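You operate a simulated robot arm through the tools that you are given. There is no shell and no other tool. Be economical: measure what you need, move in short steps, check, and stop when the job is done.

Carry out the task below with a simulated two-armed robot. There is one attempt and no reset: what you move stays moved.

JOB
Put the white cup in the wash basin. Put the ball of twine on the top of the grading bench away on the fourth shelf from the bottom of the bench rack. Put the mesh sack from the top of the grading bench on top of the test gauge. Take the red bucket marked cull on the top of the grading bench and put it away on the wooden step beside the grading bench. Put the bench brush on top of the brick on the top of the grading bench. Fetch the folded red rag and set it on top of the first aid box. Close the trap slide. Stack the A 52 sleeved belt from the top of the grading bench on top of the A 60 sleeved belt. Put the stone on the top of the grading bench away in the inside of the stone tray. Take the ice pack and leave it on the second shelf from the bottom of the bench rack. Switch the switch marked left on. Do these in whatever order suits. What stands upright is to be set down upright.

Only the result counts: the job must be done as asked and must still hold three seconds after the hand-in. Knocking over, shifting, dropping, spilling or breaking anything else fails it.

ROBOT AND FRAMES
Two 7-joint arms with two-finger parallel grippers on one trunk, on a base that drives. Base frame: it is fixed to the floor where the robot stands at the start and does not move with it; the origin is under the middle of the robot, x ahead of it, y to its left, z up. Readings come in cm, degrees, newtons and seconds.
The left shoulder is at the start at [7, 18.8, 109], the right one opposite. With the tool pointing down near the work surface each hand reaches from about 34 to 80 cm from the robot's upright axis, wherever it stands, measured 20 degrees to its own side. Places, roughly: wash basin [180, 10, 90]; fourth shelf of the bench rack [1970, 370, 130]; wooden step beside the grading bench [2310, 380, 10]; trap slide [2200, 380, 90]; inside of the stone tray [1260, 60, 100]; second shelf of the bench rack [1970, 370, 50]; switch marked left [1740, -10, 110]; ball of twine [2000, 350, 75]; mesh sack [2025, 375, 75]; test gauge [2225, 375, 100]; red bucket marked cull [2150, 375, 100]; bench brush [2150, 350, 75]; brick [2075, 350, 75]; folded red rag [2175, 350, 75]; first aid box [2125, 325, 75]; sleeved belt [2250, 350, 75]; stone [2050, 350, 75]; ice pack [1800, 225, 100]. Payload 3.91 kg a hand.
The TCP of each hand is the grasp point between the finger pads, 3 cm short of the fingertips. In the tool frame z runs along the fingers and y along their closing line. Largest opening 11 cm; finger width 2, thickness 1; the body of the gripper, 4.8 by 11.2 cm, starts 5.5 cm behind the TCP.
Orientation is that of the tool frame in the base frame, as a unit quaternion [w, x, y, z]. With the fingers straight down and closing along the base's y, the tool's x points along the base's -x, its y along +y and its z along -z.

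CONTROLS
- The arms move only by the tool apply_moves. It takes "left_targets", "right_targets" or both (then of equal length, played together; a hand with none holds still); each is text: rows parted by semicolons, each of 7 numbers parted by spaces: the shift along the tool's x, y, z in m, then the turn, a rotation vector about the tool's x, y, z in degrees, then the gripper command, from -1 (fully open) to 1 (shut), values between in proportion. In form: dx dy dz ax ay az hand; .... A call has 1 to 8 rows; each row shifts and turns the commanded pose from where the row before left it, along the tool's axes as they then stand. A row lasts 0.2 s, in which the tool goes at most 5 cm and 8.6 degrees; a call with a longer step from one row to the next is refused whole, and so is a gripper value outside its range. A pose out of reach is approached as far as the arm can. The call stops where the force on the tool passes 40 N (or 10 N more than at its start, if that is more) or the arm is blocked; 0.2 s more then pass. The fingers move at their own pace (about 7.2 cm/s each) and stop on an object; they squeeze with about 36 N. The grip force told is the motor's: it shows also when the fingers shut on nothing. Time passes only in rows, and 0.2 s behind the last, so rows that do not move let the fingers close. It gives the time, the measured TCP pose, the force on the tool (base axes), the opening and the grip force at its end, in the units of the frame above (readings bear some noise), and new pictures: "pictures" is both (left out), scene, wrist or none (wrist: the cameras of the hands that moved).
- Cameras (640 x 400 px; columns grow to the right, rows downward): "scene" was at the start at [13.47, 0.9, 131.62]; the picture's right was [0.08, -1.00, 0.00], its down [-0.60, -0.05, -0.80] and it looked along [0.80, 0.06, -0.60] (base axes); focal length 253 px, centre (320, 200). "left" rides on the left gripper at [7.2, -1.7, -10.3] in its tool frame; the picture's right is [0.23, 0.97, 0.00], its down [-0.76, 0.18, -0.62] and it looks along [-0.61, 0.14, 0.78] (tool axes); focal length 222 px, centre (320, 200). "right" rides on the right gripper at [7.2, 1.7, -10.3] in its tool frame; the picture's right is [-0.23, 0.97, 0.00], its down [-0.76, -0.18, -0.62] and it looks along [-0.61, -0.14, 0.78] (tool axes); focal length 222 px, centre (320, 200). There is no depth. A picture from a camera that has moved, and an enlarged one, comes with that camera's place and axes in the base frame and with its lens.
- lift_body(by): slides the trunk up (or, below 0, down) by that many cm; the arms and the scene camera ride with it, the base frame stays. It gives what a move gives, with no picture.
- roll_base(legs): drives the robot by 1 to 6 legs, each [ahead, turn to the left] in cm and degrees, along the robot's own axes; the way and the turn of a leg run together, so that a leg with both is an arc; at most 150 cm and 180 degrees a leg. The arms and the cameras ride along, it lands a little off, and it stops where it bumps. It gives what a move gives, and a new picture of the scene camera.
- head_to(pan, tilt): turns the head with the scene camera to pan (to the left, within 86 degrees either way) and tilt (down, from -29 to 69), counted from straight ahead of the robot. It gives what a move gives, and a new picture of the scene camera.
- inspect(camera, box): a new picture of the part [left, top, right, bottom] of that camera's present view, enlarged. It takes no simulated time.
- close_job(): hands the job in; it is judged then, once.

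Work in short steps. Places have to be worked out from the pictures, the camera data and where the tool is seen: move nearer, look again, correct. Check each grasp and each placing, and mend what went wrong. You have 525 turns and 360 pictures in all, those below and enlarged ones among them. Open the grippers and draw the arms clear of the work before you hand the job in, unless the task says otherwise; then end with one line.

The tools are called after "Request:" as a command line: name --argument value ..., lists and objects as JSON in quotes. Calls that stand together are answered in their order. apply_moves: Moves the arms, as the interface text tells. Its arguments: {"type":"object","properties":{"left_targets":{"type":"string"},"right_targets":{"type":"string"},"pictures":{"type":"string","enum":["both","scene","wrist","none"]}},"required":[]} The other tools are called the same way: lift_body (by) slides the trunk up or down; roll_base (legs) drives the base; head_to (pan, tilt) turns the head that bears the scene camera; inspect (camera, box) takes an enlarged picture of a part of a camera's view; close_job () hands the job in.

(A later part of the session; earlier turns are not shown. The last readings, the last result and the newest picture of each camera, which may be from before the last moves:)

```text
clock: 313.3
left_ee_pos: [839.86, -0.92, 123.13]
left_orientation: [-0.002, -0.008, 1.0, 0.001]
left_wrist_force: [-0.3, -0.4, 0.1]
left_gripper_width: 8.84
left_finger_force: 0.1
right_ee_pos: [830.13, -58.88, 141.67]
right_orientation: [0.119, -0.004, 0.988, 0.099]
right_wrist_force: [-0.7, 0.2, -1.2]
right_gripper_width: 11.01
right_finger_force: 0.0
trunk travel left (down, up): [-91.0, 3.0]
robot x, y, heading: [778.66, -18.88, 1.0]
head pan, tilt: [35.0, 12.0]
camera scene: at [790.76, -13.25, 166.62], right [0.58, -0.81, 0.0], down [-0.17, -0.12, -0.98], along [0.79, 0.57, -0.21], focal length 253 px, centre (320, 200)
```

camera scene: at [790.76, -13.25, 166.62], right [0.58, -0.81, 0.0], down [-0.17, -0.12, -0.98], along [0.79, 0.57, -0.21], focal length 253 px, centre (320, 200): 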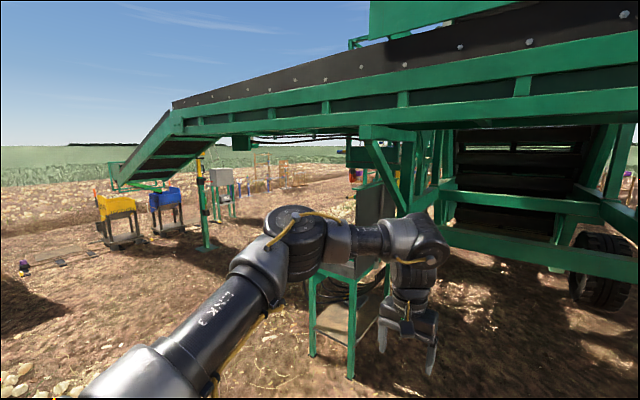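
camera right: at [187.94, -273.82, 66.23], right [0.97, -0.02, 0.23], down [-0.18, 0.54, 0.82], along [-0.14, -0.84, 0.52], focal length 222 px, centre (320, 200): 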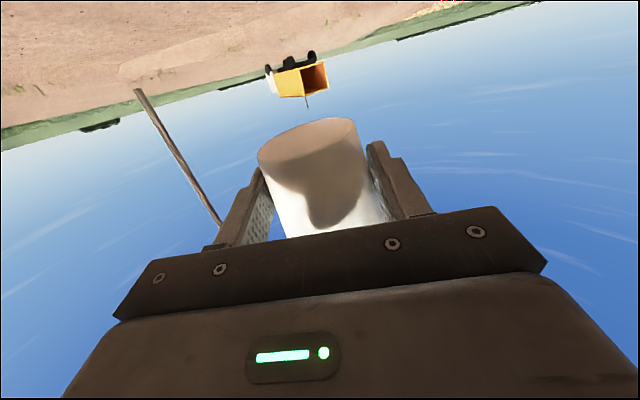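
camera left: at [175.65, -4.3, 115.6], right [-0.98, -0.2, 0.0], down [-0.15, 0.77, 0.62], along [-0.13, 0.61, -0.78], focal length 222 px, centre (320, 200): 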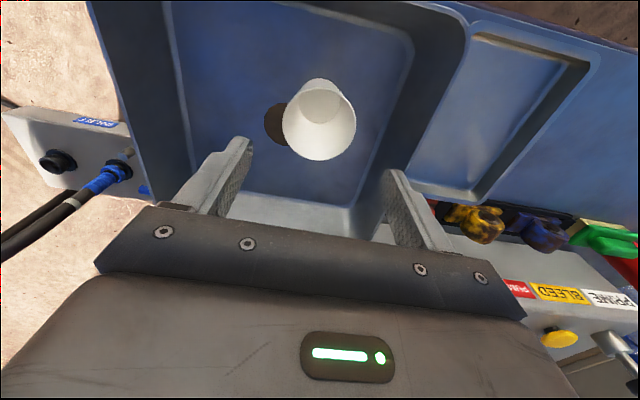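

A lane runs left of the control stand (x≈930–990, y 60–110), under the boom. I lower the trunk for clearance and drive to [1000, 215], then look ahead.

Request:
lift_body --by -35

Request:
head_to --pan 0 --tilt 10

Request:
roll_base --legs '[[0, 50], [150, 0], [150, 0], [20, -50]]'

```text
clock: 316.7
left_ee_pos: [839.97, -0.89, 88.25]
left_orientation: [0.0, -0.008, 1.0, 0.0]
left_wrist_force: [0.0, -0.1, 0.1]
left_gripper_width: 8.8
left_finger_force: 0.1
right_ee_pos: [830.09, -58.96, 106.69]
right_orientation: [0.119, -0.005, 0.988, 0.099]
right_wrist_force: [0.7, 0.9, -0.5]
right_gripper_width: 11.03
right_finger_force: 0.0
trunk travel left (down, up): [-56.0, 38.0]
robot x, y, heading: [778.54, -19.12, 1.0]
head pan, tilt: [35.0, 12.0]
```

```text
clock: 317.8
left_ee_pos: [840.07, -0.81, 88.15]
left_orientation: [-0.001, -0.008, 1.0, 0.001]
left_wrist_force: [-0.1, -0.6, -0.1]
left_gripper_width: 8.8
left_finger_force: 0.1
right_ee_pos: [830.15, -58.88, 106.7]
right_orientation: [0.119, -0.005, 0.988, 0.098]
right_wrist_force: [-0.1, -0.1, -1.1]
right_gripper_width: 10.99
right_finger_force: 0.1
trunk travel left (down, up): [-56.0, 38.0]
robot x, y, heading: [778.45, -18.94, 0.8]
head pan, tilt: [0.0, 10.0]
camera scene: at [792.5, -18.43, 131.93], right [0.02, -1.0, 0.0], down [-0.17, 0.0, -0.98], along [0.98, 0.02, -0.17], focal length 253 px, centre (320, 200)
```

scene: 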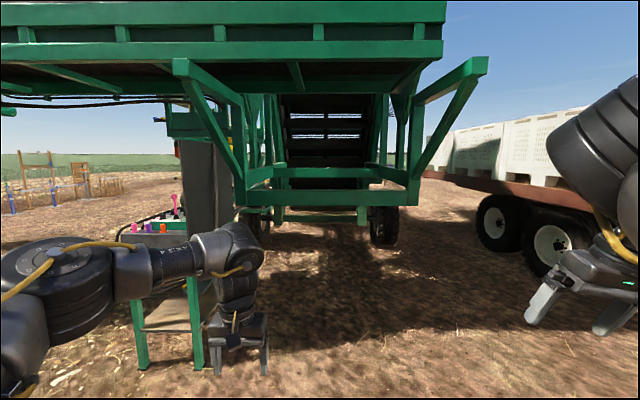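

```text
clock: 336.9
left_ee_pos: [1045.48, 243.77, 88.21]
left_orientation: [0.0, -0.006, 1.0, 0.001]
left_wrist_force: [-0.7, 0.3, 0.4]
left_gripper_width: 8.8
left_finger_force: 0.2
right_ee_pos: [1035.41, 185.85, 106.75]
right_orientation: [0.12, -0.003, 0.988, 0.099]
right_wrist_force: [0.1, 0.4, -0.1]
right_gripper_width: 11.0
right_finger_force: 0.1
trunk travel left (down, up): [-56.0, 38.0]
robot x, y, heading: [983.71, 226.04, 0.7]
head pan, tilt: [0.0, 10.0]
camera scene: at [997.96, 226.47, 131.93], right [0.01, -1.0, 0.0], down [-0.17, 0.0, -0.98], along [0.98, 0.01, -0.17], focal length 253 px, centre (320, 200)
```

scene: 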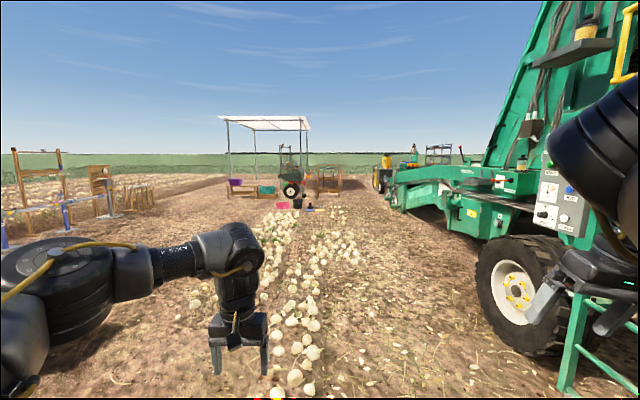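

Request:
inspect --camera "scene" --box '[180, 100, 500, 260]'

```text
2.00 times, centred on (340, 180) of scene
camera zoom: at [997.96, 226.47, 131.93], right [0.01, -1.0, 0.0], down [-0.17, 0.0, -0.98], along [0.98, 0.01, -0.17], focal length 506 px, centre (280, 240)
```

zoom: 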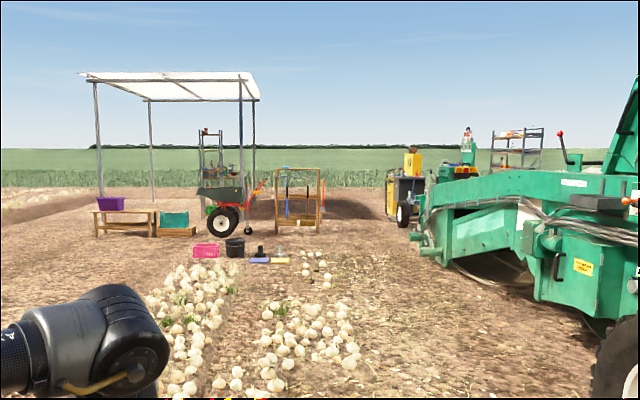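

Potatoes lie on the ground ahead. The free lane runs between them and the harvester wheel (about [1150,158] → [1300,125] → [1560,105]). I tuck in the right hand and level it first, then drive.

Request:
apply_moves --right_targets "0 0.035 0 3.8 4.5 0 -1;0 0.035 0 3.8 4.5 0 -1;0 0.035 0 3.8 4.5 0 -1;0 0.035 0 0 0 0 -1;0 0.035 0 0 0 0 -1" --pictures "none"

Request:
roll_base --legs '[[0, -22.5], [150, 0], [29, 0], [0, 10], [150, 0], [0, 8]]'

```text
clock: 338.1
left_ee_pos: [1045.5, 243.8, 88.11]
left_orientation: [-0.001, -0.007, 1.0, 0.0]
left_wrist_force: [-0.5, -0.3, -0.5]
left_gripper_width: 8.81
left_finger_force: 0.0
right_ee_pos: [1035.12, 200.8, 100.12]
right_orientation: [-0.088, 0.026, 0.995, 0.027]
right_wrist_force: [-0.1, -1.1, 0.6]
right_gripper_width: 11.01
right_finger_force: 0.1
trunk travel left (down, up): [-56.0, 38.0]
robot x, y, heading: [983.86, 226.09, 0.9]
head pan, tilt: [0.0, 10.0]
stopped in row 5 (right hand): the arm was blocked; the commanded pose is now the measured one
```

```text
clock: 342.2
left_ee_pos: [1076.26, 208.66, 90.58]
left_orientation: [0.021, 0.176, 0.984, -0.007]
left_wrist_force: [-1.1, 0.1, 1.8]
left_gripper_width: 8.79
left_finger_force: 0.0
right_ee_pos: [1050.03, 170.89, 101.24]
right_orientation: [-0.068, 0.227, 0.97, 0.059]
right_wrist_force: [-1.7, 0.4, 2.0]
right_gripper_width: 11.04
right_finger_force: 0.0
trunk travel left (down, up): [-56.0, 38.0]
robot x, y, heading: [1014.93, 212.67, -20.1]
head pan, tilt: [0.0, 10.0]
stopped in leg 2: the robot was blocked; the commanded pose is now the measured one
camera scene: at [1026.58, 208.96, 132.18], right [-0.35, -0.94, 0.0], down [-0.15, 0.05, -0.99], along [0.93, -0.34, -0.16], focal length 253 px, centre (320, 200)
```

scene: 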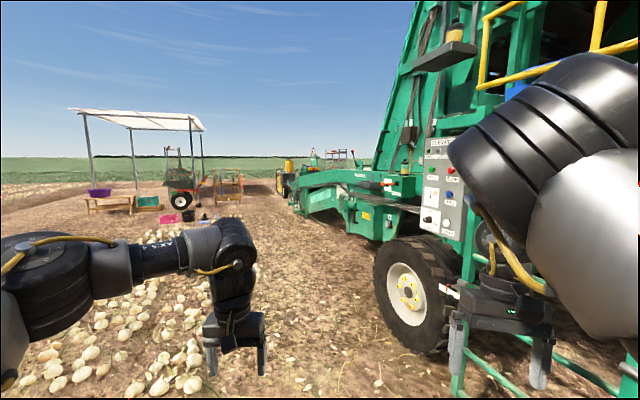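

Blocked after 34 cm. I look down in front of the base.

Request:
head_to --pan 0 --tilt 55

```text
clock: 343.3
left_ee_pos: [1077.71, 207.92, 89.33]
left_orientation: [0.01, 0.177, 0.984, -0.003]
left_wrist_force: [0.9, -0.7, -0.3]
left_gripper_width: 8.8
left_finger_force: 0.1
right_ee_pos: [1051.85, 170.39, 100.3]
right_orientation: [-0.076, 0.222, 0.97, 0.059]
right_wrist_force: [-0.4, 0.5, 0.4]
right_gripper_width: 11.0
right_finger_force: 0.0
trunk travel left (down, up): [-56.0, 38.0]
robot x, y, heading: [1014.81, 212.9, -20.2]
head pan, tilt: [0.0, 55.0]
camera scene: at [1026.23, 208.88, 125.12], right [-0.35, -0.94, 0.0], down [-0.77, 0.28, -0.57], along [0.54, -0.2, -0.82], focal length 253 px, centre (320, 200)
```

scene: 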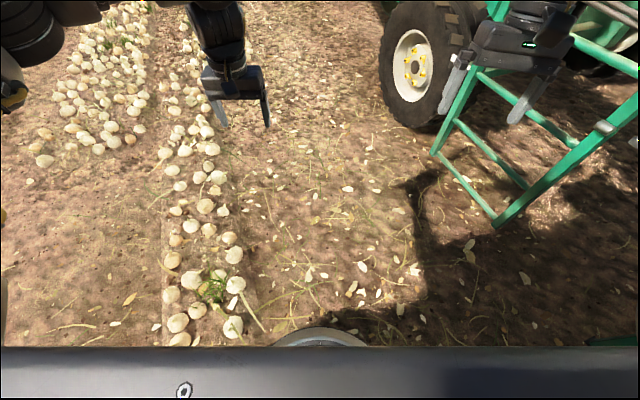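

Request:
head_to --pan 50 --tilt 60

Request:
head_to --pan -50 --tilt 55

```text
clock: 344.5
left_ee_pos: [1077.89, 207.81, 89.31]
left_orientation: [0.01, 0.176, 0.984, -0.003]
left_wrist_force: [0.4, -0.8, 0.2]
left_gripper_width: 8.82
left_finger_force: 0.0
right_ee_pos: [1051.86, 170.33, 100.12]
right_orientation: [-0.076, 0.223, 0.97, 0.058]
right_wrist_force: [0.8, 0.2, -0.3]
right_gripper_width: 10.98
right_finger_force: 0.0
trunk travel left (down, up): [-56.0, 38.0]
robot x, y, heading: [1015.22, 213.01, -20.2]
head pan, tilt: [50.0, 60.0]
camera scene: at [1025.36, 214.64, 124.49], right [0.5, -0.87, 0.0], down [-0.75, -0.43, -0.5], along [0.43, 0.25, -0.87], focal length 253 px, centre (320, 200)
```

scene: 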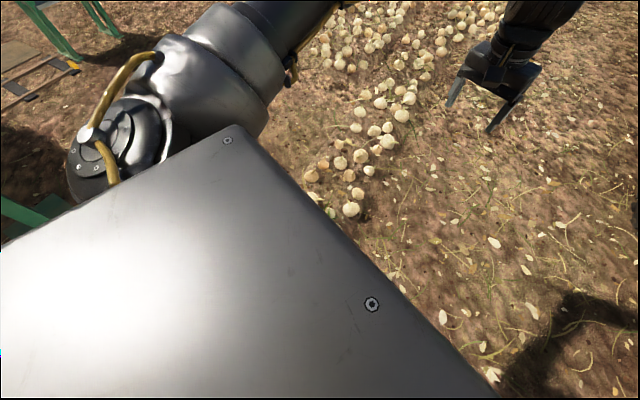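

```text
clock: 346.2
left_ee_pos: [1077.83, 207.96, 89.27]
left_orientation: [0.01, 0.176, 0.984, -0.003]
left_wrist_force: [0.2, 0.5, -0.1]
left_gripper_width: 8.79
left_finger_force: 0.1
right_ee_pos: [1051.73, 170.4, 100.22]
right_orientation: [-0.076, 0.223, 0.97, 0.059]
right_wrist_force: [0.2, -0.6, -0.1]
right_gripper_width: 11.01
right_finger_force: 0.0
trunk travel left (down, up): [-56.0, 38.0]
robot x, y, heading: [1014.77, 213.05, -20.2]
head pan, tilt: [-50.0, 55.0]
camera scene: at [1021.99, 204.56, 125.1], right [-0.94, -0.34, 0.0], down [-0.28, 0.77, -0.57], along [0.19, -0.54, -0.82], focal length 253 px, centre (320, 200)
```

scene: 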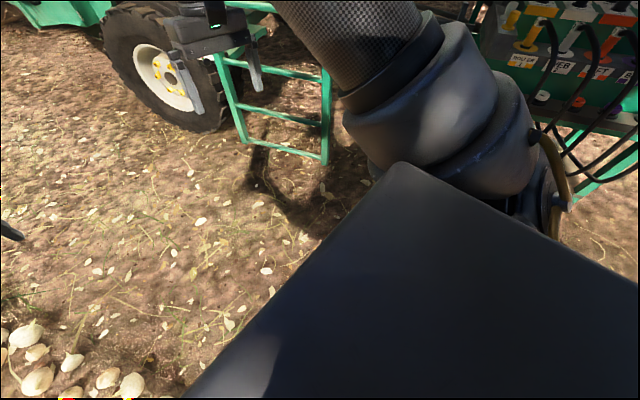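

Nothing obvious; something low seems to lift the base slightly. I back off a little and try a line closer to the wheel.

Request:
roll_base --legs '[[-12, 0]]'

Request:
head_to --pan -15 --tilt 60

```text
clock: 347.5
left_ee_pos: [1066.6, 212.11, 89.17]
left_orientation: [0.01, 0.176, 0.984, -0.003]
left_wrist_force: [-0.8, 0.5, 0.5]
left_gripper_width: 8.81
left_finger_force: 0.1
right_ee_pos: [1040.48, 174.51, 100.21]
right_orientation: [-0.075, 0.222, 0.97, 0.059]
right_wrist_force: [0.0, -0.4, -0.6]
right_gripper_width: 11.0
right_finger_force: 0.1
trunk travel left (down, up): [-56.0, 38.0]
robot x, y, heading: [1003.61, 217.31, -20.2]
head pan, tilt: [-50.0, 55.0]
camera scene: at [1010.67, 208.74, 125.1], right [-0.94, -0.34, 0.0], down [-0.28, 0.77, -0.57], along [0.19, -0.54, -0.82], focal length 253 px, centre (320, 200)
```

scene: 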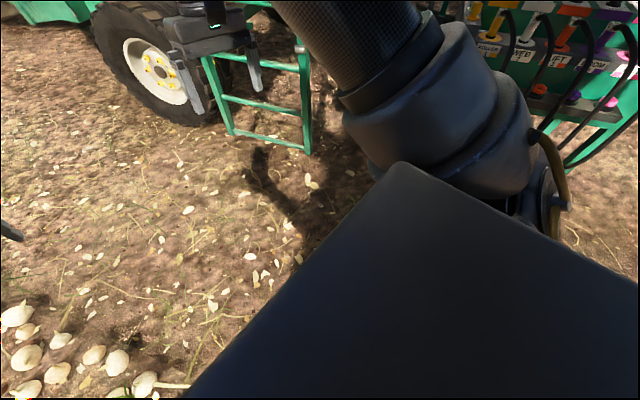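

```text
clock: 348.5
left_ee_pos: [1066.42, 212.11, 89.23]
left_orientation: [0.01, 0.176, 0.984, -0.003]
left_wrist_force: [-0.5, -0.3, 0.1]
left_gripper_width: 8.81
left_finger_force: 0.1
right_ee_pos: [1040.52, 174.42, 100.21]
right_orientation: [-0.076, 0.222, 0.97, 0.059]
right_wrist_force: [-0.1, 0.1, -0.3]
right_gripper_width: 10.99
right_finger_force: 0.1
trunk travel left (down, up): [-56.0, 38.0]
robot x, y, heading: [1004.02, 216.98, -20.4]
head pan, tilt: [-15.0, 60.0]
camera scene: at [1013.7, 211.66, 124.49], right [-0.58, -0.82, 0.0], down [-0.71, 0.5, -0.5], along [0.41, -0.29, -0.87], focal length 253 px, centre (320, 200)
```

scene: 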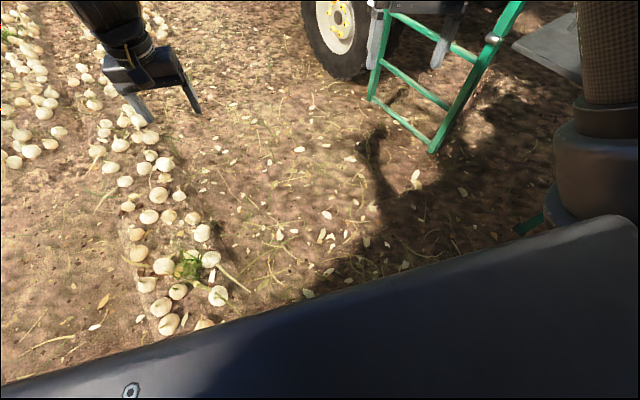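

Request:
roll_base --legs '[[0, -28], [50, 0]]'

```text
clock: 352.4
left_ee_pos: [1086.04, 150.02, 89.17]
left_orientation: [0.009, 0.41, 0.912, -0.004]
left_wrist_force: [0.0, 0.1, 0.5]
left_gripper_width: 8.79
left_finger_force: 0.1
right_ee_pos: [1045.11, 129.72, 100.03]
right_orientation: [-0.069, 0.457, 0.883, 0.085]
right_wrist_force: [0.1, 3.7, 1.1]
right_gripper_width: 11.0
right_finger_force: 0.0
trunk travel left (down, up): [-56.0, 38.0]
robot x, y, heading: [1033.25, 183.8, -48.5]
head pan, tilt: [-15.0, 60.0]
stopped in leg 2: the force on the tool passed its limit (the readings are from after the stop); the commanded pose is now the measured one
camera scene: at [1039.31, 174.48, 124.51], right [-0.9, -0.45, 0.0], down [-0.39, 0.77, -0.5], along [0.22, -0.45, -0.87], focal length 253 px, centre (320, 200)
```

scene: 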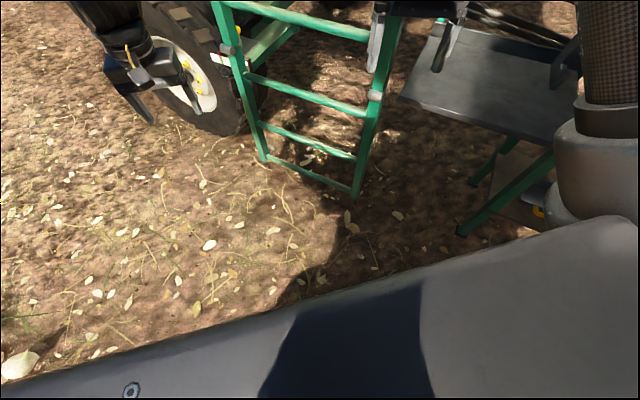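

My right hand touched the ladder's top. I back off slightly, turn to run parallel to the harvester, and pass between ladder and onions.

Request:
roll_base --legs '[[-10, 0], [0, 40], [85, 0]]'

Request:
head_to --pan 0 --tilt 35

```text
clock: 359.6
left_ee_pos: [1173.08, 185.24, 89.16]
left_orientation: [0.009, 0.079, 0.997, 0.0]
left_wrist_force: [0.4, -0.9, -0.6]
left_gripper_width: 8.81
left_finger_force: 0.1
right_ee_pos: [1154.17, 143.58, 99.97]
right_orientation: [-0.093, 0.134, 0.985, 0.057]
right_wrist_force: [0.7, 0.0, -0.4]
right_gripper_width: 10.98
right_finger_force: 0.0
trunk travel left (down, up): [-56.0, 38.0]
robot x, y, heading: [1110.55, 177.94, -9.4]
head pan, tilt: [-15.0, 60.0]
camera scene: at [1121.35, 174.72, 124.49], right [-0.41, -0.91, 0.0], down [-0.79, 0.36, -0.5], along [0.46, -0.2, -0.87], focal length 253 px, centre (320, 200)
```

scene: 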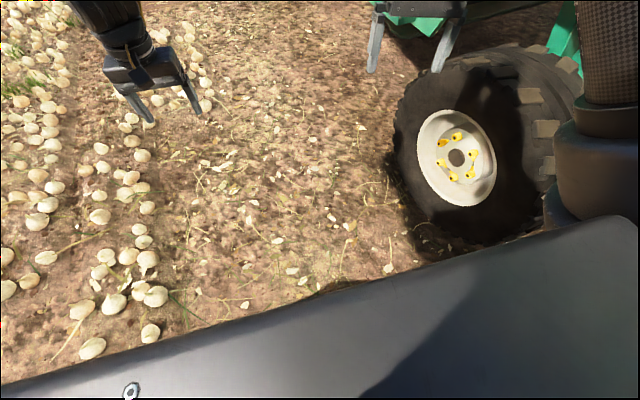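

```text
clock: 360.4
left_ee_pos: [1172.95, 185.25, 89.24]
left_orientation: [0.009, 0.08, 0.997, 0.0]
left_wrist_force: [0.2, -0.5, 0.3]
left_gripper_width: 8.77
left_finger_force: 0.0
right_ee_pos: [1154.1, 143.57, 99.99]
right_orientation: [-0.093, 0.134, 0.985, 0.058]
right_wrist_force: [-0.9, -0.5, -0.3]
right_gripper_width: 10.96
right_finger_force: 0.0
trunk travel left (down, up): [-56.0, 38.0]
robot x, y, heading: [1110.34, 178.24, -9.3]
head pan, tilt: [0.0, 35.0]
camera scene: at [1123.93, 176.05, 127.92], right [-0.16, -0.99, 0.0], down [-0.57, 0.09, -0.82], along [0.81, -0.13, -0.57], focal length 253 px, centre (320, 200)
```

scene: 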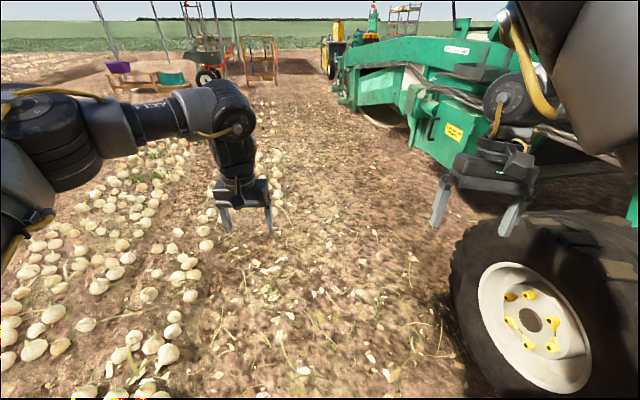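

Request:
apply_moves --right_targets "0 0.035 0 0 0 0 -1;0 0.035 0 0 0 0 -1;0 0.035 0 0 0 0 -1" --pictures "none"

Request:
roll_base --legs '[[0, -2], [100, 0]]'

```text
clock: 361.4
left_ee_pos: [1173.01, 185.24, 89.14]
left_orientation: [0.01, 0.08, 0.997, 0.0]
left_wrist_force: [-0.8, 0.2, 0.3]
left_gripper_width: 8.81
left_finger_force: 0.1
right_ee_pos: [1156.18, 151.32, 95.4]
right_orientation: [-0.161, 0.157, 0.971, 0.079]
right_wrist_force: [-0.4, -0.3, -0.5]
right_gripper_width: 11.01
right_finger_force: 0.0
right hand out of reach, approached as far as the arm can: row 3
trunk travel left (down, up): [-56.0, 38.0]
robot x, y, heading: [1110.59, 177.82, -9.2]
head pan, tilt: [0.0, 35.0]
stopped in row 3 (right hand): the arm was blocked; the commanded pose is now the measured one
```

```text
clock: 366.9
left_ee_pos: [1271.61, 163.64, 89.21]
left_orientation: [0.01, 0.098, 0.995, -0.002]
left_wrist_force: [-0.5, 0.4, 1.0]
left_gripper_width: 8.81
left_finger_force: 0.1
right_ee_pos: [1253.47, 130.29, 95.44]
right_orientation: [-0.159, 0.175, 0.968, 0.082]
right_wrist_force: [0.2, 0.2, 0.6]
right_gripper_width: 10.99
right_finger_force: 0.1
trunk travel left (down, up): [-56.0, 38.0]
robot x, y, heading: [1209.19, 158.34, -11.1]
head pan, tilt: [0.0, 35.0]
camera scene: at [1222.14, 156.09, 127.92], right [-0.19, -0.98, 0.0], down [-0.56, 0.11, -0.82], along [0.8, -0.16, -0.57], focal length 253 px, centre (320, 200)
```

scene: 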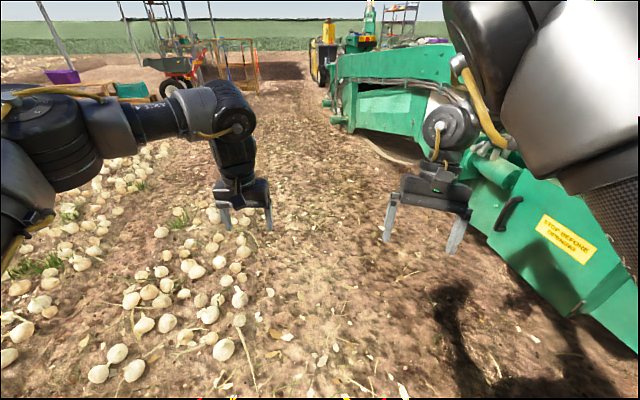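

Clear. I continue along the lane.

Request:
roll_base --legs '[[140, 0], [0, 7], [150, 0], [120, 0]]'

```text
clock: 387.2
left_ee_pos: [1677.59, 113.27, 89.11]
left_orientation: [0.009, 0.058, 0.998, -0.001]
left_wrist_force: [0.0, -0.1, 0.8]
left_gripper_width: 8.81
left_finger_force: 0.0
right_ee_pos: [1662.07, 78.68, 95.55]
right_orientation: [-0.163, 0.136, 0.974, 0.075]
right_wrist_force: [-0.8, -0.8, -0.3]
right_gripper_width: 11.0
right_finger_force: 0.1
trunk travel left (down, up): [-56.0, 38.0]
robot x, y, heading: [1615.17, 103.43, -6.5]
head pan, tilt: [0.0, 35.0]
camera scene: at [1628.87, 101.86, 127.92], right [-0.12, -0.99, 0.0], down [-0.57, 0.07, -0.82], along [0.81, -0.09, -0.57], focal length 253 px, centre (320, 200)
```

scene: 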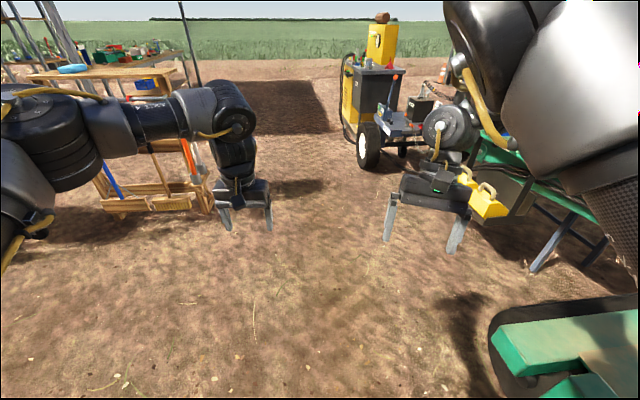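

I look right for the switch and left for the ice pack.

Request:
head_to --pan -45 --tilt 20

Request:
head_to --pan 35 --tilt 20

```text
clock: 388.4
left_ee_pos: [1677.4, 113.22, 89.1]
left_orientation: [0.01, 0.057, 0.998, -0.001]
left_wrist_force: [0.1, 1.5, 0.1]
left_gripper_width: 8.75
left_finger_force: 0.1
right_ee_pos: [1662.2, 78.57, 95.17]
right_orientation: [-0.162, 0.136, 0.974, 0.076]
right_wrist_force: [0.5, -0.7, -0.2]
right_gripper_width: 11.01
right_finger_force: 0.0
trunk travel left (down, up): [-56.0, 38.0]
robot x, y, heading: [1615.38, 103.16, -6.6]
head pan, tilt: [-45.0, 20.0]
camera scene: at [1625.9, 95.58, 130.3], right [-0.78, -0.62, 0.0], down [-0.21, 0.27, -0.94], along [0.58, -0.74, -0.34], focal length 253 px, centre (320, 200)
```

scene: 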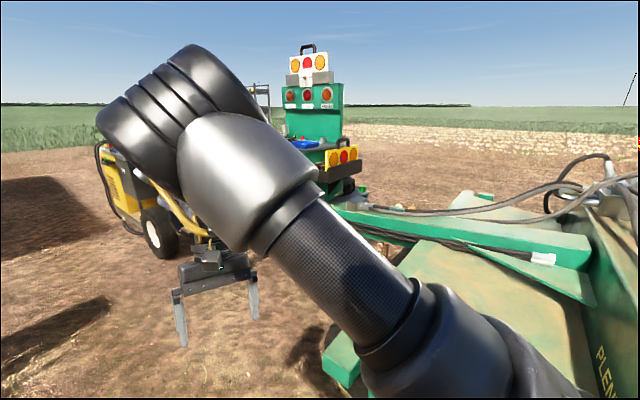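

```text
clock: 389.9
left_ee_pos: [1677.44, 113.35, 89.08]
left_orientation: [0.01, 0.057, 0.998, 0.0]
left_wrist_force: [-0.3, -0.6, -0.6]
left_gripper_width: 8.82
left_finger_force: 0.0
right_ee_pos: [1662.13, 78.63, 95.35]
right_orientation: [-0.162, 0.136, 0.974, 0.075]
right_wrist_force: [-0.4, 0.0, 0.1]
right_gripper_width: 11.01
right_finger_force: 0.1
trunk travel left (down, up): [-56.0, 38.0]
robot x, y, heading: [1615.63, 103.31, -6.6]
head pan, tilt: [35.0, 20.0]
camera scene: at [1628.3, 107.29, 130.31], right [0.47, -0.88, 0.0], down [-0.3, -0.16, -0.94], along [0.83, 0.45, -0.34], focal length 253 px, centre (320, 200)
```

scene: 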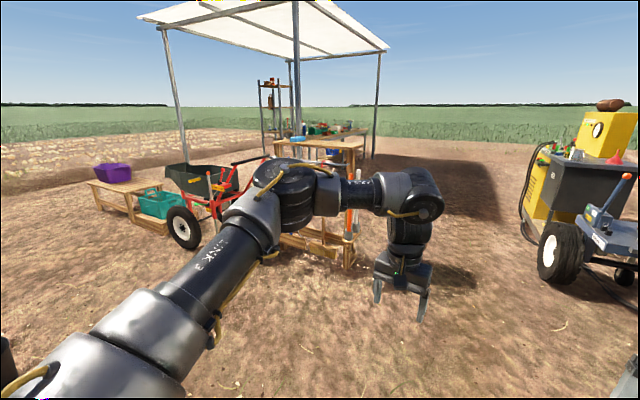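

Request:
head_to --pan -40 --tilt 15

Request:
inspect --camera "scene" --box '[240, 40, 400, 200]'

```text
clock: 391.4
left_ee_pos: [1677.53, 113.27, 89.18]
left_orientation: [0.01, 0.058, 0.998, -0.001]
left_wrist_force: [-1.0, -0.2, -0.2]
left_gripper_width: 8.8
left_finger_force: 0.0
right_ee_pos: [1662.05, 78.65, 95.4]
right_orientation: [-0.162, 0.136, 0.974, 0.075]
right_wrist_force: [-0.7, -0.8, -0.3]
right_gripper_width: 10.99
right_finger_force: 0.1
trunk travel left (down, up): [-56.0, 38.0]
robot x, y, heading: [1615.5, 103.09, -6.9]
head pan, tilt: [-40.0, 15.0]
camera scene: at [1626.53, 96.09, 131.12], right [-0.73, -0.69, 0.0], down [-0.18, 0.19, -0.97], along [0.66, -0.7, -0.26], focal length 253 px, centre (320, 200)
```

scene: 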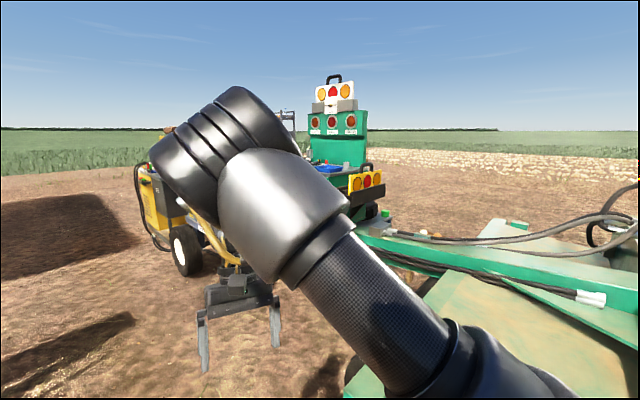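

```text
2.50 times, centred on (320, 120) of scene
camera zoom: at [1626.53, 96.09, 131.12], right [-0.73, -0.69, 0.0], down [-0.18, 0.19, -0.97], along [0.66, -0.7, -0.26], focal length 632 px, centre (320, 400)
```

zoom: 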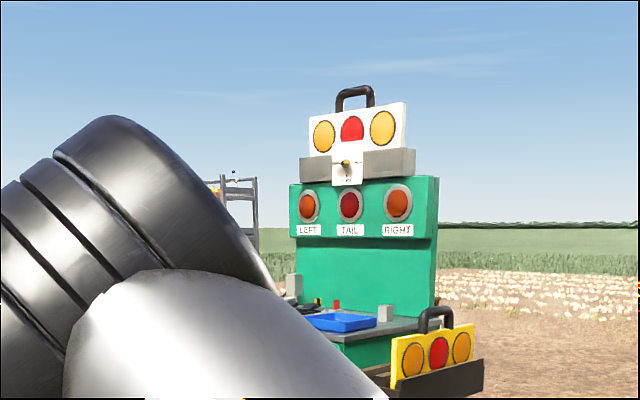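

The lamp test bench (LEFT/TAIL/RIGHT) is there with its switches on the desk. I drive to face it.

Request:
roll_base --legs '[[112, 0], [0, -75]]'

Request:
head_to --pan 0 --tilt 25

```text
clock: 400.3
left_ee_pos: [1751.36, 31.92, 89.17]
left_orientation: [0.008, 0.658, 0.753, -0.007]
left_wrist_force: [0.8, -0.5, 0.4]
left_gripper_width: 8.81
left_finger_force: 0.2
right_ee_pos: [1713.89, 38.2, 95.3]
right_orientation: [-0.082, 0.705, 0.686, 0.159]
right_wrist_force: [1.0, -0.3, 0.3]
right_gripper_width: 11.0
right_finger_force: 0.0
trunk travel left (down, up): [-56.0, 38.0]
robot x, y, heading: [1726.11, 89.56, -82.2]
head pan, tilt: [-40.0, 15.0]
camera scene: at [1721.67, 77.03, 131.12], right [-0.85, 0.53, 0.0], down [0.14, 0.22, -0.97], along [-0.52, -0.82, -0.26], focal length 253 px, centre (320, 200)
```

scene: 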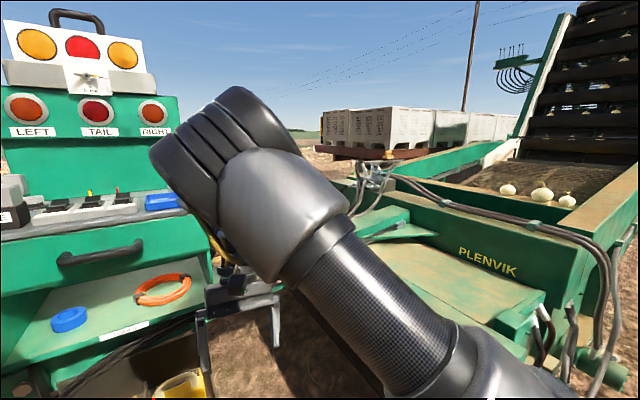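

```text
clock: 401.4
left_ee_pos: [1751.39, 31.94, 89.24]
left_orientation: [0.007, 0.658, 0.753, -0.006]
left_wrist_force: [0.1, 0.0, 1.0]
left_gripper_width: 8.8
left_finger_force: 0.1
right_ee_pos: [1713.71, 38.22, 95.34]
right_orientation: [-0.081, 0.706, 0.685, 0.16]
right_wrist_force: [0.4, 0.6, 0.0]
right_gripper_width: 10.99
right_finger_force: 0.0
trunk travel left (down, up): [-56.0, 38.0]
robot x, y, heading: [1726.04, 89.58, -82.4]
head pan, tilt: [0.0, 25.0]
camera scene: at [1727.9, 75.8, 129.5], right [-0.99, -0.13, 0.0], down [-0.06, 0.42, -0.91], along [0.12, -0.9, -0.42], focal length 253 px, centre (320, 200)
```

scene: 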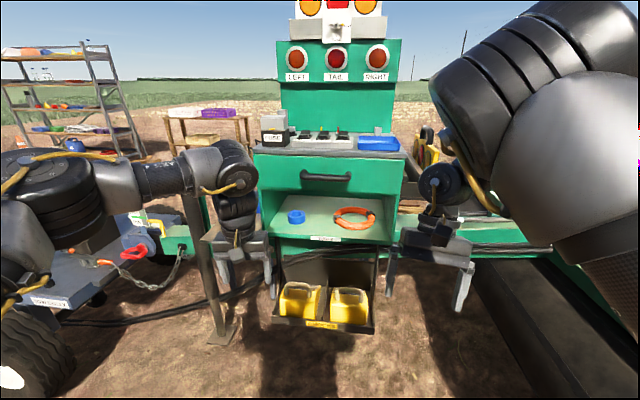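

Request:
inspect --camera "scene" --box '[240, 60, 430, 170]'

```text
3.37 times, centred on (335, 115) of scene
camera zoom: at [1727.9, 75.8, 129.5], right [-0.99, -0.13, 0.0], down [-0.06, 0.42, -0.91], along [0.12, -0.9, -0.42], focal length 852 px, centre (270, 486)
```

zoom: 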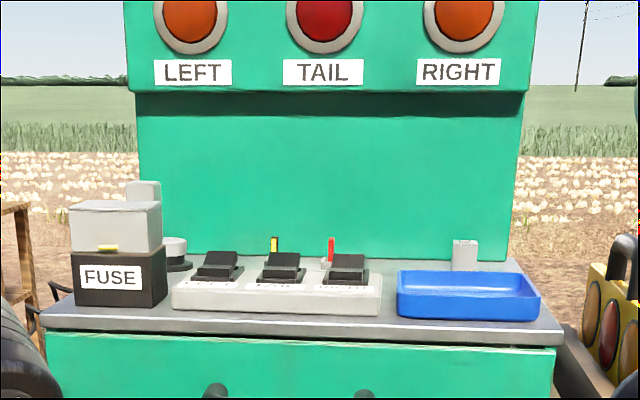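

Three rocker switches on a plate on the desk (z≈110); LEFT is the one at x≈1745. I raise the trunk and close in for a view from the left wrist camera.

Request:
lift_body --by 37

Request:
roll_base --legs '[[34, 0]]'

Request:
inspect --camera "left" --box '[0, 0, 640, 400]'

```text
clock: 404.9
left_ee_pos: [1751.35, 31.99, 126.12]
left_orientation: [0.007, 0.657, 0.754, -0.006]
left_wrist_force: [0.8, 0.2, -0.4]
left_gripper_width: 8.8
left_finger_force: 0.1
right_ee_pos: [1713.98, 38.25, 132.37]
right_orientation: [-0.082, 0.705, 0.687, 0.159]
right_wrist_force: [-0.3, -0.4, -1.2]
right_gripper_width: 11.0
right_finger_force: 0.1
trunk travel left (down, up): [-93.0, 1.0]
robot x, y, heading: [1726.12, 89.51, -82.3]
head pan, tilt: [0.0, 25.0]
```

```text
clock: 407.2
left_ee_pos: [1755.74, -1.48, 126.26]
left_orientation: [0.008, 0.659, 0.752, -0.007]
left_wrist_force: [0.1, -0.4, 0.6]
left_gripper_width: 8.78
left_finger_force: 0.1
right_ee_pos: [1718.26, 5.0, 132.49]
right_orientation: [-0.08, 0.707, 0.684, 0.158]
right_wrist_force: [0.1, -0.1, -1.2]
right_gripper_width: 10.99
right_finger_force: 0.1
trunk travel left (down, up): [-93.0, 1.0]
robot x, y, heading: [1730.27, 55.99, -82.3]
head pan, tilt: [0.0, 25.0]
camera scene: at [1732.32, 42.53, 166.54], right [-0.99, -0.13, 0.0], down [-0.06, 0.42, -0.91], along [0.12, -0.9, -0.42], focal length 253 px, centre (320, 200)
```

scene: 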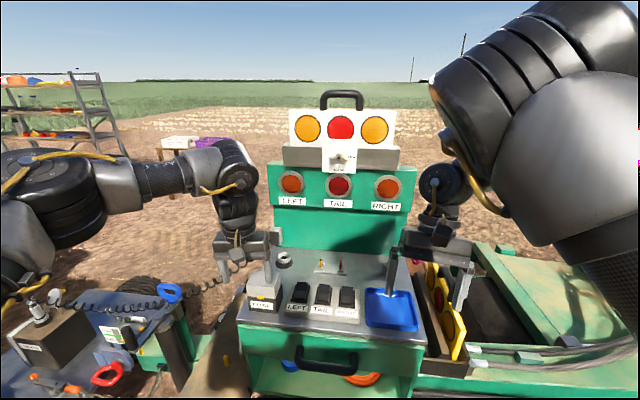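

```text
1.00 times, centred on (320, 200) of left
camera zoom: at [1752.98, 5.77, 136.42], right [0.94, 0.35, 0.0], down [0.27, -0.72, 0.64], along [0.22, -0.6, -0.77], focal length 222 px, centre (320, 200)
```

zoom: 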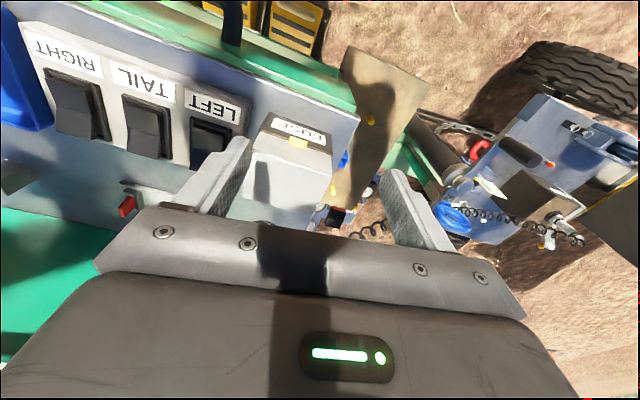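

Request:
inspect --camera "left" --box '[20, 20, 280, 200]'

Request:
inspect --camera "scene" --box '[230, 240, 430, 350]'

```text
2.22 times, centred on (150, 110) of left
camera zoom: at [1752.98, 5.77, 136.42], right [0.94, 0.35, 0.0], down [0.27, -0.72, 0.64], along [0.22, -0.6, -0.77], focal length 494 px, centre (698, 400)
```

zoom: 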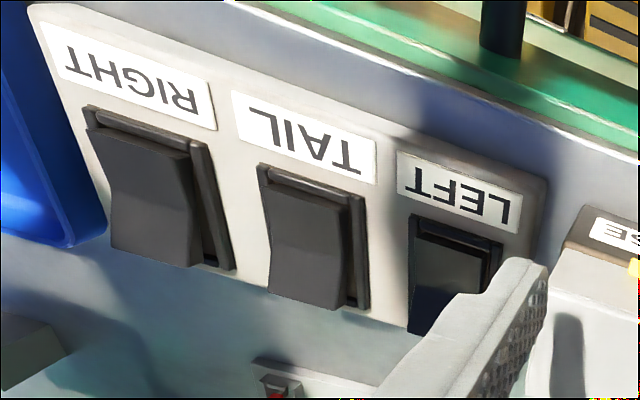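

```text
3.20 times, centred on (330, 295) of scene
camera zoom: at [1732.32, 42.53, 166.54], right [-0.99, -0.13, 0.0], down [-0.06, 0.42, -0.91], along [0.12, -0.9, -0.42], focal length 810 px, centre (288, -104)
```

zoom: 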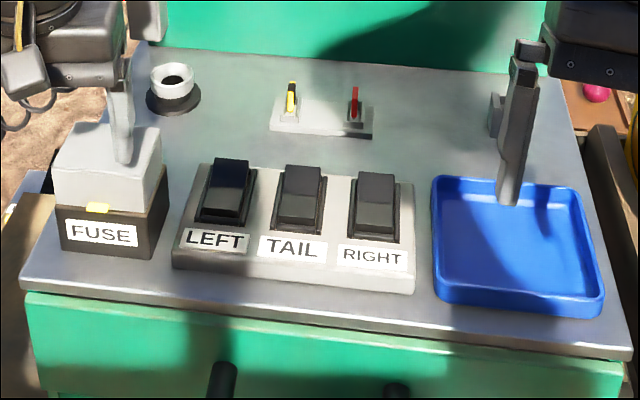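

All rockers have their far ends raised; LEFT's far end is at [1744.6, -11.3, ~115]. I close the left fingers, drive 6 cm closer and place the tips above it.

Request:
apply_moves --left_targets "0 0 -0.02 0 0 0 0.5;0 0 0 0 0 0 1;0 0 0 0 0 0 1;0 0 0 0 0 0 1" --pictures "none"

Request:
roll_base --legs '[[6, 0]]'

```text
clock: 408.2
left_ee_pos: [1755.62, -1.75, 128.15]
left_orientation: [0.007, 0.659, 0.752, -0.007]
left_wrist_force: [0.0, -0.8, -1.2]
left_gripper_width: 0.02
left_finger_force: 35.6
right_ee_pos: [1718.26, 4.51, 132.51]
right_orientation: [-0.081, 0.707, 0.684, 0.16]
right_wrist_force: [0.7, -0.3, 0.2]
right_gripper_width: 11.02
right_finger_force: 0.1
trunk travel left (down, up): [-93.0, 1.0]
robot x, y, heading: [1730.63, 56.07, -82.6]
head pan, tilt: [0.0, 25.0]
```

```text
clock: 409.1
left_ee_pos: [1756.6, -8.14, 128.27]
left_orientation: [0.01, 0.658, 0.753, -0.009]
left_wrist_force: [0.8, -1.3, 0.2]
left_gripper_width: 0.0
left_finger_force: 36.1
right_ee_pos: [1717.57, -2.01, 131.98]
right_orientation: [-0.073, 0.719, 0.667, 0.18]
right_wrist_force: [0.2, 0.1, -1.0]
right_gripper_width: 11.01
right_finger_force: 0.0
trunk travel left (down, up): [-93.0, 1.0]
robot x, y, heading: [1731.44, 50.12, -82.4]
head pan, tilt: [0.0, 25.0]
camera scene: at [1733.58, 33.02, 166.47], right [-0.99, -0.13, 0.0], down [-0.06, 0.44, -0.9], along [0.12, -0.89, -0.44], focal length 253 px, centre (320, 200)
```

scene: 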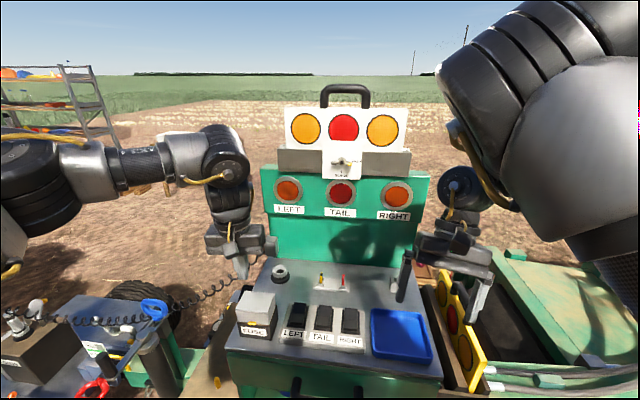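

Request:
apply_moves --left_targets "-0.0063 -0.0412 0 0 0 0 1;-0.0063 -0.0412 0 0 0 0 1;-0.0063 -0.0412 0 0 0 0 1;0 0 0.03 0 0 0 1;0 0 0 0 0 0 1" --right_targets "0 0 -0.03 0 0 0 -1;0 0 -0.03 0 0 0 -1;0 0 0 0 0 0 -1;0 0 0 0 0 0 -1;0 0 0 0 0 0 -1" --pictures "none"

Request:
inspect --camera "left" --box '[160, 60, 480, 260]'

Request:
inspect --camera "scene" --box '[220, 220, 440, 360]'

```text
clock: 410.3
left_ee_pos: [1744.5, -9.02, 126.55]
left_orientation: [0.018, 0.658, 0.753, -0.018]
left_wrist_force: [0.0, -0.2, -0.2]
left_gripper_width: 0.0
left_finger_force: 36.1
right_ee_pos: [1716.34, -1.04, 138.32]
right_orientation: [-0.066, 0.72, 0.669, 0.174]
right_wrist_force: [2.2, 0.2, -0.8]
right_gripper_width: 11.0
right_finger_force: 0.0
trunk travel left (down, up): [-93.0, 1.0]
robot x, y, heading: [1731.27, 50.19, -82.1]
head pan, tilt: [0.0, 25.0]
```

```text
2.00 times, centred on (320, 160) of left
camera zoom: at [1741.7, -1.46, 136.54], right [0.93, 0.36, -0.01], down [0.28, -0.7, 0.66], along [0.22, -0.62, -0.75], focal length 444 px, centre (320, 280)
```

zoom: 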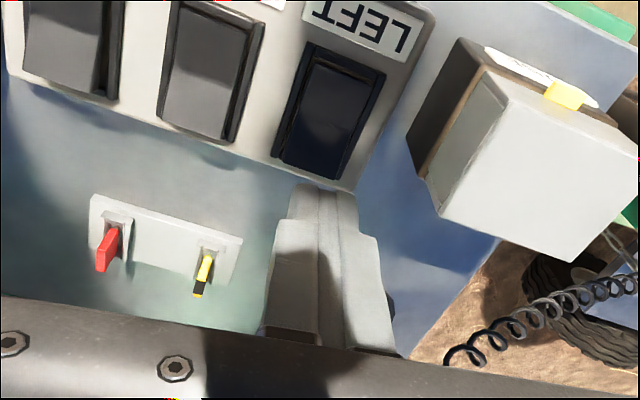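

```text
2.86 times, centred on (330, 290) of scene
camera zoom: at [1733.21, 36.78, 166.56], right [-0.99, -0.13, 0.0], down [-0.06, 0.42, -0.91], along [0.12, -0.9, -0.42], focal length 723 px, centre (291, -57)
```

zoom: 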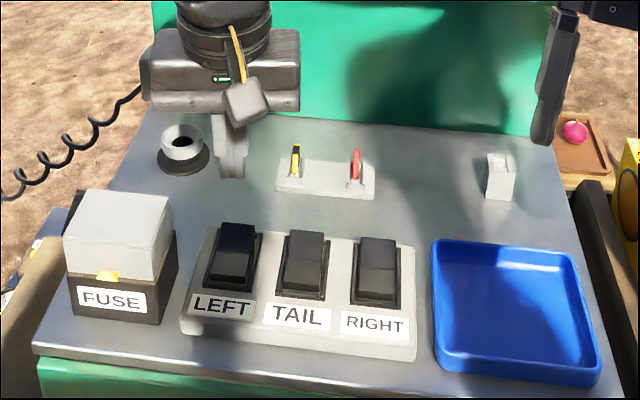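

Tips are at y≈-9.2; the rocker's raised far end is near y≈-11.6. I move 2.2 cm forward and press down.

Request:
apply_moves --left_targets "-0.022 0 0 0 0 0 1;0 0 0.04 0 0 0 1;0 0 0.03 0 0 0 1;0 0 0.012 0 0 0 1;0 0 0.01 0 0 0 1;0 0 0.008 0 0 0 1;0 0 0 0 0 0 1" --pictures "none"

Request:
inspect --camera "scene" --box '[220, 160, 440, 320]'

```text
clock: 411.9
left_ee_pos: [1744.74, -11.92, 116.77]
left_orientation: [0.018, 0.658, 0.753, -0.018]
left_wrist_force: [2.9, -2.9, 24.6]
left_gripper_width: 0.01
left_finger_force: 36.3
right_ee_pos: [1716.27, -1.37, 138.35]
right_orientation: [-0.065, 0.72, 0.669, 0.173]
right_wrist_force: [-0.4, 0.6, 1.3]
right_gripper_width: 10.99
right_finger_force: 0.1
trunk travel left (down, up): [-93.0, 1.0]
robot x, y, heading: [1731.33, 50.04, -82.8]
head pan, tilt: [0.0, 25.0]
```

```text
2.50 times, centred on (330, 240) of scene
camera zoom: at [1733.14, 36.4, 166.57], right [-0.99, -0.13, 0.0], down [-0.06, 0.42, -0.91], along [0.12, -0.9, -0.42], focal length 632 px, centre (295, 100)
```

zoom: 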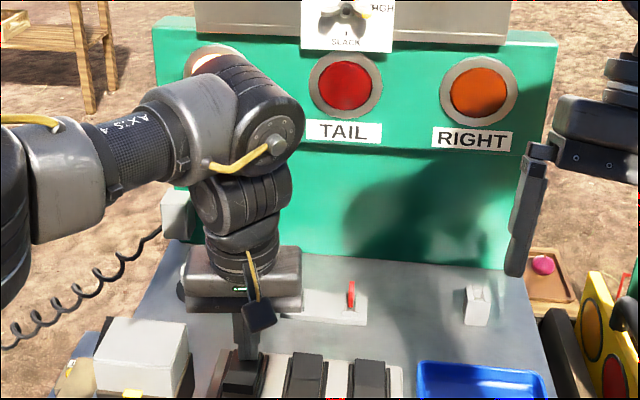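

The LEFT lamp seems lit. I lift off and check.

Request:
apply_moves --left_targets "0 0 -0.03 0 0 0 1;0 0 -0.04 0 0 0 1;0 0.04 -0.02 0 0 0 1;0 0.045 0 0 0 0 1;0 0.045 0 0 0 0 1" --pictures "scene"

Request:
inspect --camera "scene" --box '[220, 160, 440, 350]'

```text
clock: 413.1
left_ee_pos: [1757.46, -9.88, 125.38]
left_orientation: [0.016, 0.659, 0.752, -0.016]
left_wrist_force: [-0.7, 0.1, 0.5]
left_gripper_width: 0.01
left_finger_force: 35.9
right_ee_pos: [1716.39, -1.53, 138.08]
right_orientation: [-0.066, 0.719, 0.669, 0.174]
right_wrist_force: [0.1, -0.6, -0.6]
right_gripper_width: 10.99
right_finger_force: 0.0
trunk travel left (down, up): [-93.0, 1.0]
robot x, y, heading: [1731.54, 49.86, -82.5]
head pan, tilt: [0.0, 25.0]
camera scene: at [1733.38, 36.2, 166.51], right [-0.99, -0.13, 0.0], down [-0.06, 0.42, -0.91], along [0.12, -0.9, -0.42], focal length 253 px, centre (320, 200)
```

scene: 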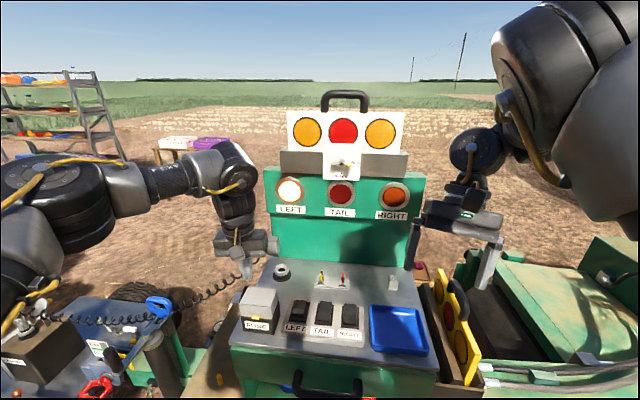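

```text
2.11 times, centred on (330, 255) of scene
camera zoom: at [1733.38, 36.2, 166.51], right [-0.99, -0.13, 0.0], down [-0.06, 0.42, -0.91], along [0.12, -0.9, -0.42], focal length 532 px, centre (299, 84)
```

zoom: 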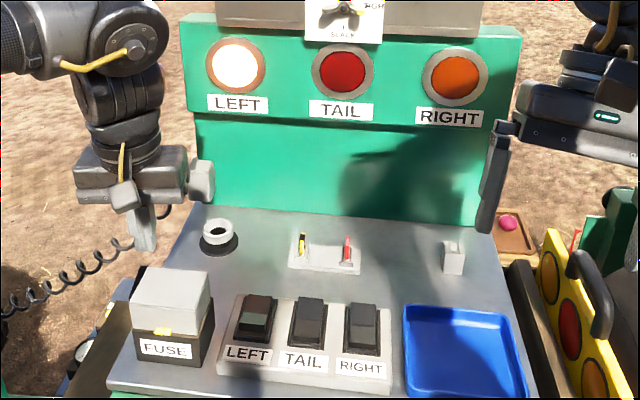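

LEFT is on, the others unchanged. Next the ice pack: I back off, and drive to face the wooden table.

Request:
roll_base --legs '[[-50, 0], [0, 82.5], [68, 0], [0, 90]]'

```text
clock: 426.8
left_ee_pos: [1775.67, 162.34, 125.34]
left_orientation: [0.016, -0.705, 0.709, 0.015]
left_wrist_force: [0.6, 0.3, -0.4]
left_gripper_width: 0.0
left_finger_force: 36.0
right_ee_pos: [1815.18, 148.43, 138.2]
right_orientation: [-0.179, -0.617, 0.764, -0.054]
right_wrist_force: [-0.4, 1.0, -0.6]
right_gripper_width: 10.98
right_finger_force: 0.1
trunk travel left (down, up): [-93.0, 1.0]
robot x, y, heading: [1792.88, 99.58, 89.7]
head pan, tilt: [0.0, 25.0]
camera scene: at [1792.96, 113.95, 166.5], right [1.0, -0.01, 0.0], down [0.0, -0.42, -0.91], along [0.01, 0.91, -0.42], focal length 253 px, centre (320, 200)
```

scene: 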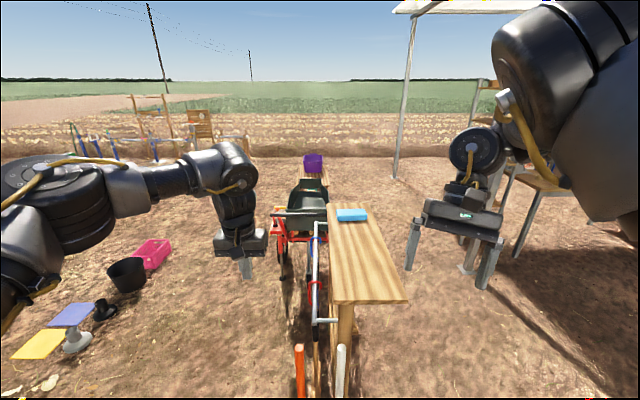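

The ice pack lies at the far end of the wooden tool table (≈[1812, 240]). I drive round to its +x side and face it.

Request:
roll_base --legs '[[0, -90], [90, 0], [0, 90], [140, 0], [0, 90]]'

Request:
head_to --pan 0 --tilt 45

```text
clock: 449.5
left_ee_pos: [1822.12, 221.94, 125.38]
left_orientation: [-0.001, 1.0, -0.005, -0.022]
left_wrist_force: [0.9, 0.0, 0.2]
left_gripper_width: 0.0
left_finger_force: 35.9
right_ee_pos: [1836.23, 261.46, 138.15]
right_orientation: [0.088, 0.977, -0.105, 0.165]
right_wrist_force: [-0.3, 0.1, -0.8]
right_gripper_width: 11.0
right_finger_force: 0.0
trunk travel left (down, up): [-93.0, 1.0]
robot x, y, heading: [1884.83, 239.16, 179.5]
head pan, tilt: [0.0, 25.0]
camera scene: at [1870.61, 239.49, 166.5], right [0.01, 1.0, 0.0], down [0.42, 0.0, -0.91], along [-0.91, 0.01, -0.42], focal length 253 px, centre (320, 200)
```

scene: 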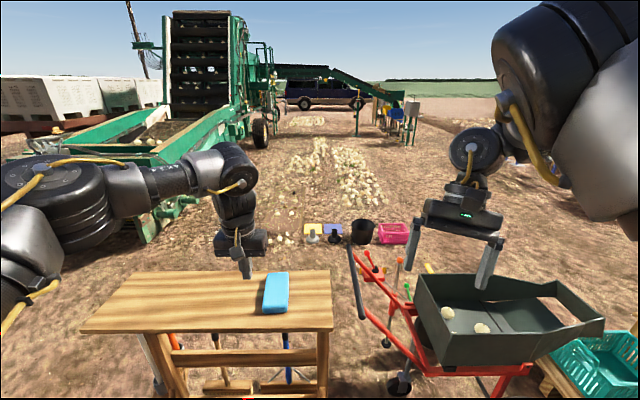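

```text
clock: 450.4
left_ee_pos: [1822.24, 221.82, 125.45]
left_orientation: [-0.001, 1.0, -0.004, -0.023]
left_wrist_force: [0.8, 0.4, 0.6]
left_gripper_width: 0.0
left_finger_force: 36.2
right_ee_pos: [1836.22, 261.37, 138.16]
right_orientation: [0.089, 0.977, -0.105, 0.165]
right_wrist_force: [0.8, 0.0, -0.6]
right_gripper_width: 11.02
right_finger_force: 0.1
trunk travel left (down, up): [-93.0, 1.0]
robot x, y, heading: [1885.29, 239.16, 179.4]
head pan, tilt: [0.0, 45.0]
camera scene: at [1871.69, 239.37, 163.45], right [0.01, 1.0, 0.0], down [0.71, -0.01, -0.71], along [-0.71, 0.01, -0.71], focal length 253 px, centre (320, 200)
```

scene: 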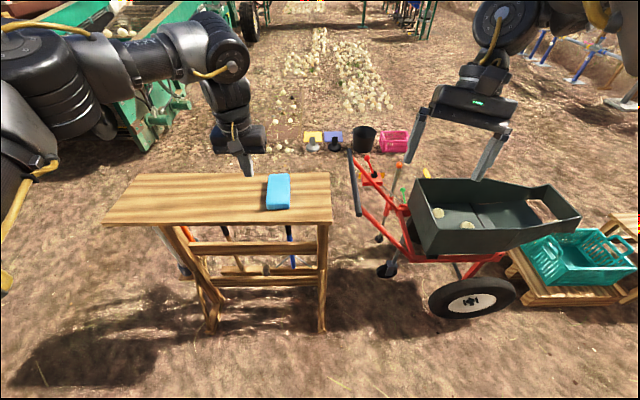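

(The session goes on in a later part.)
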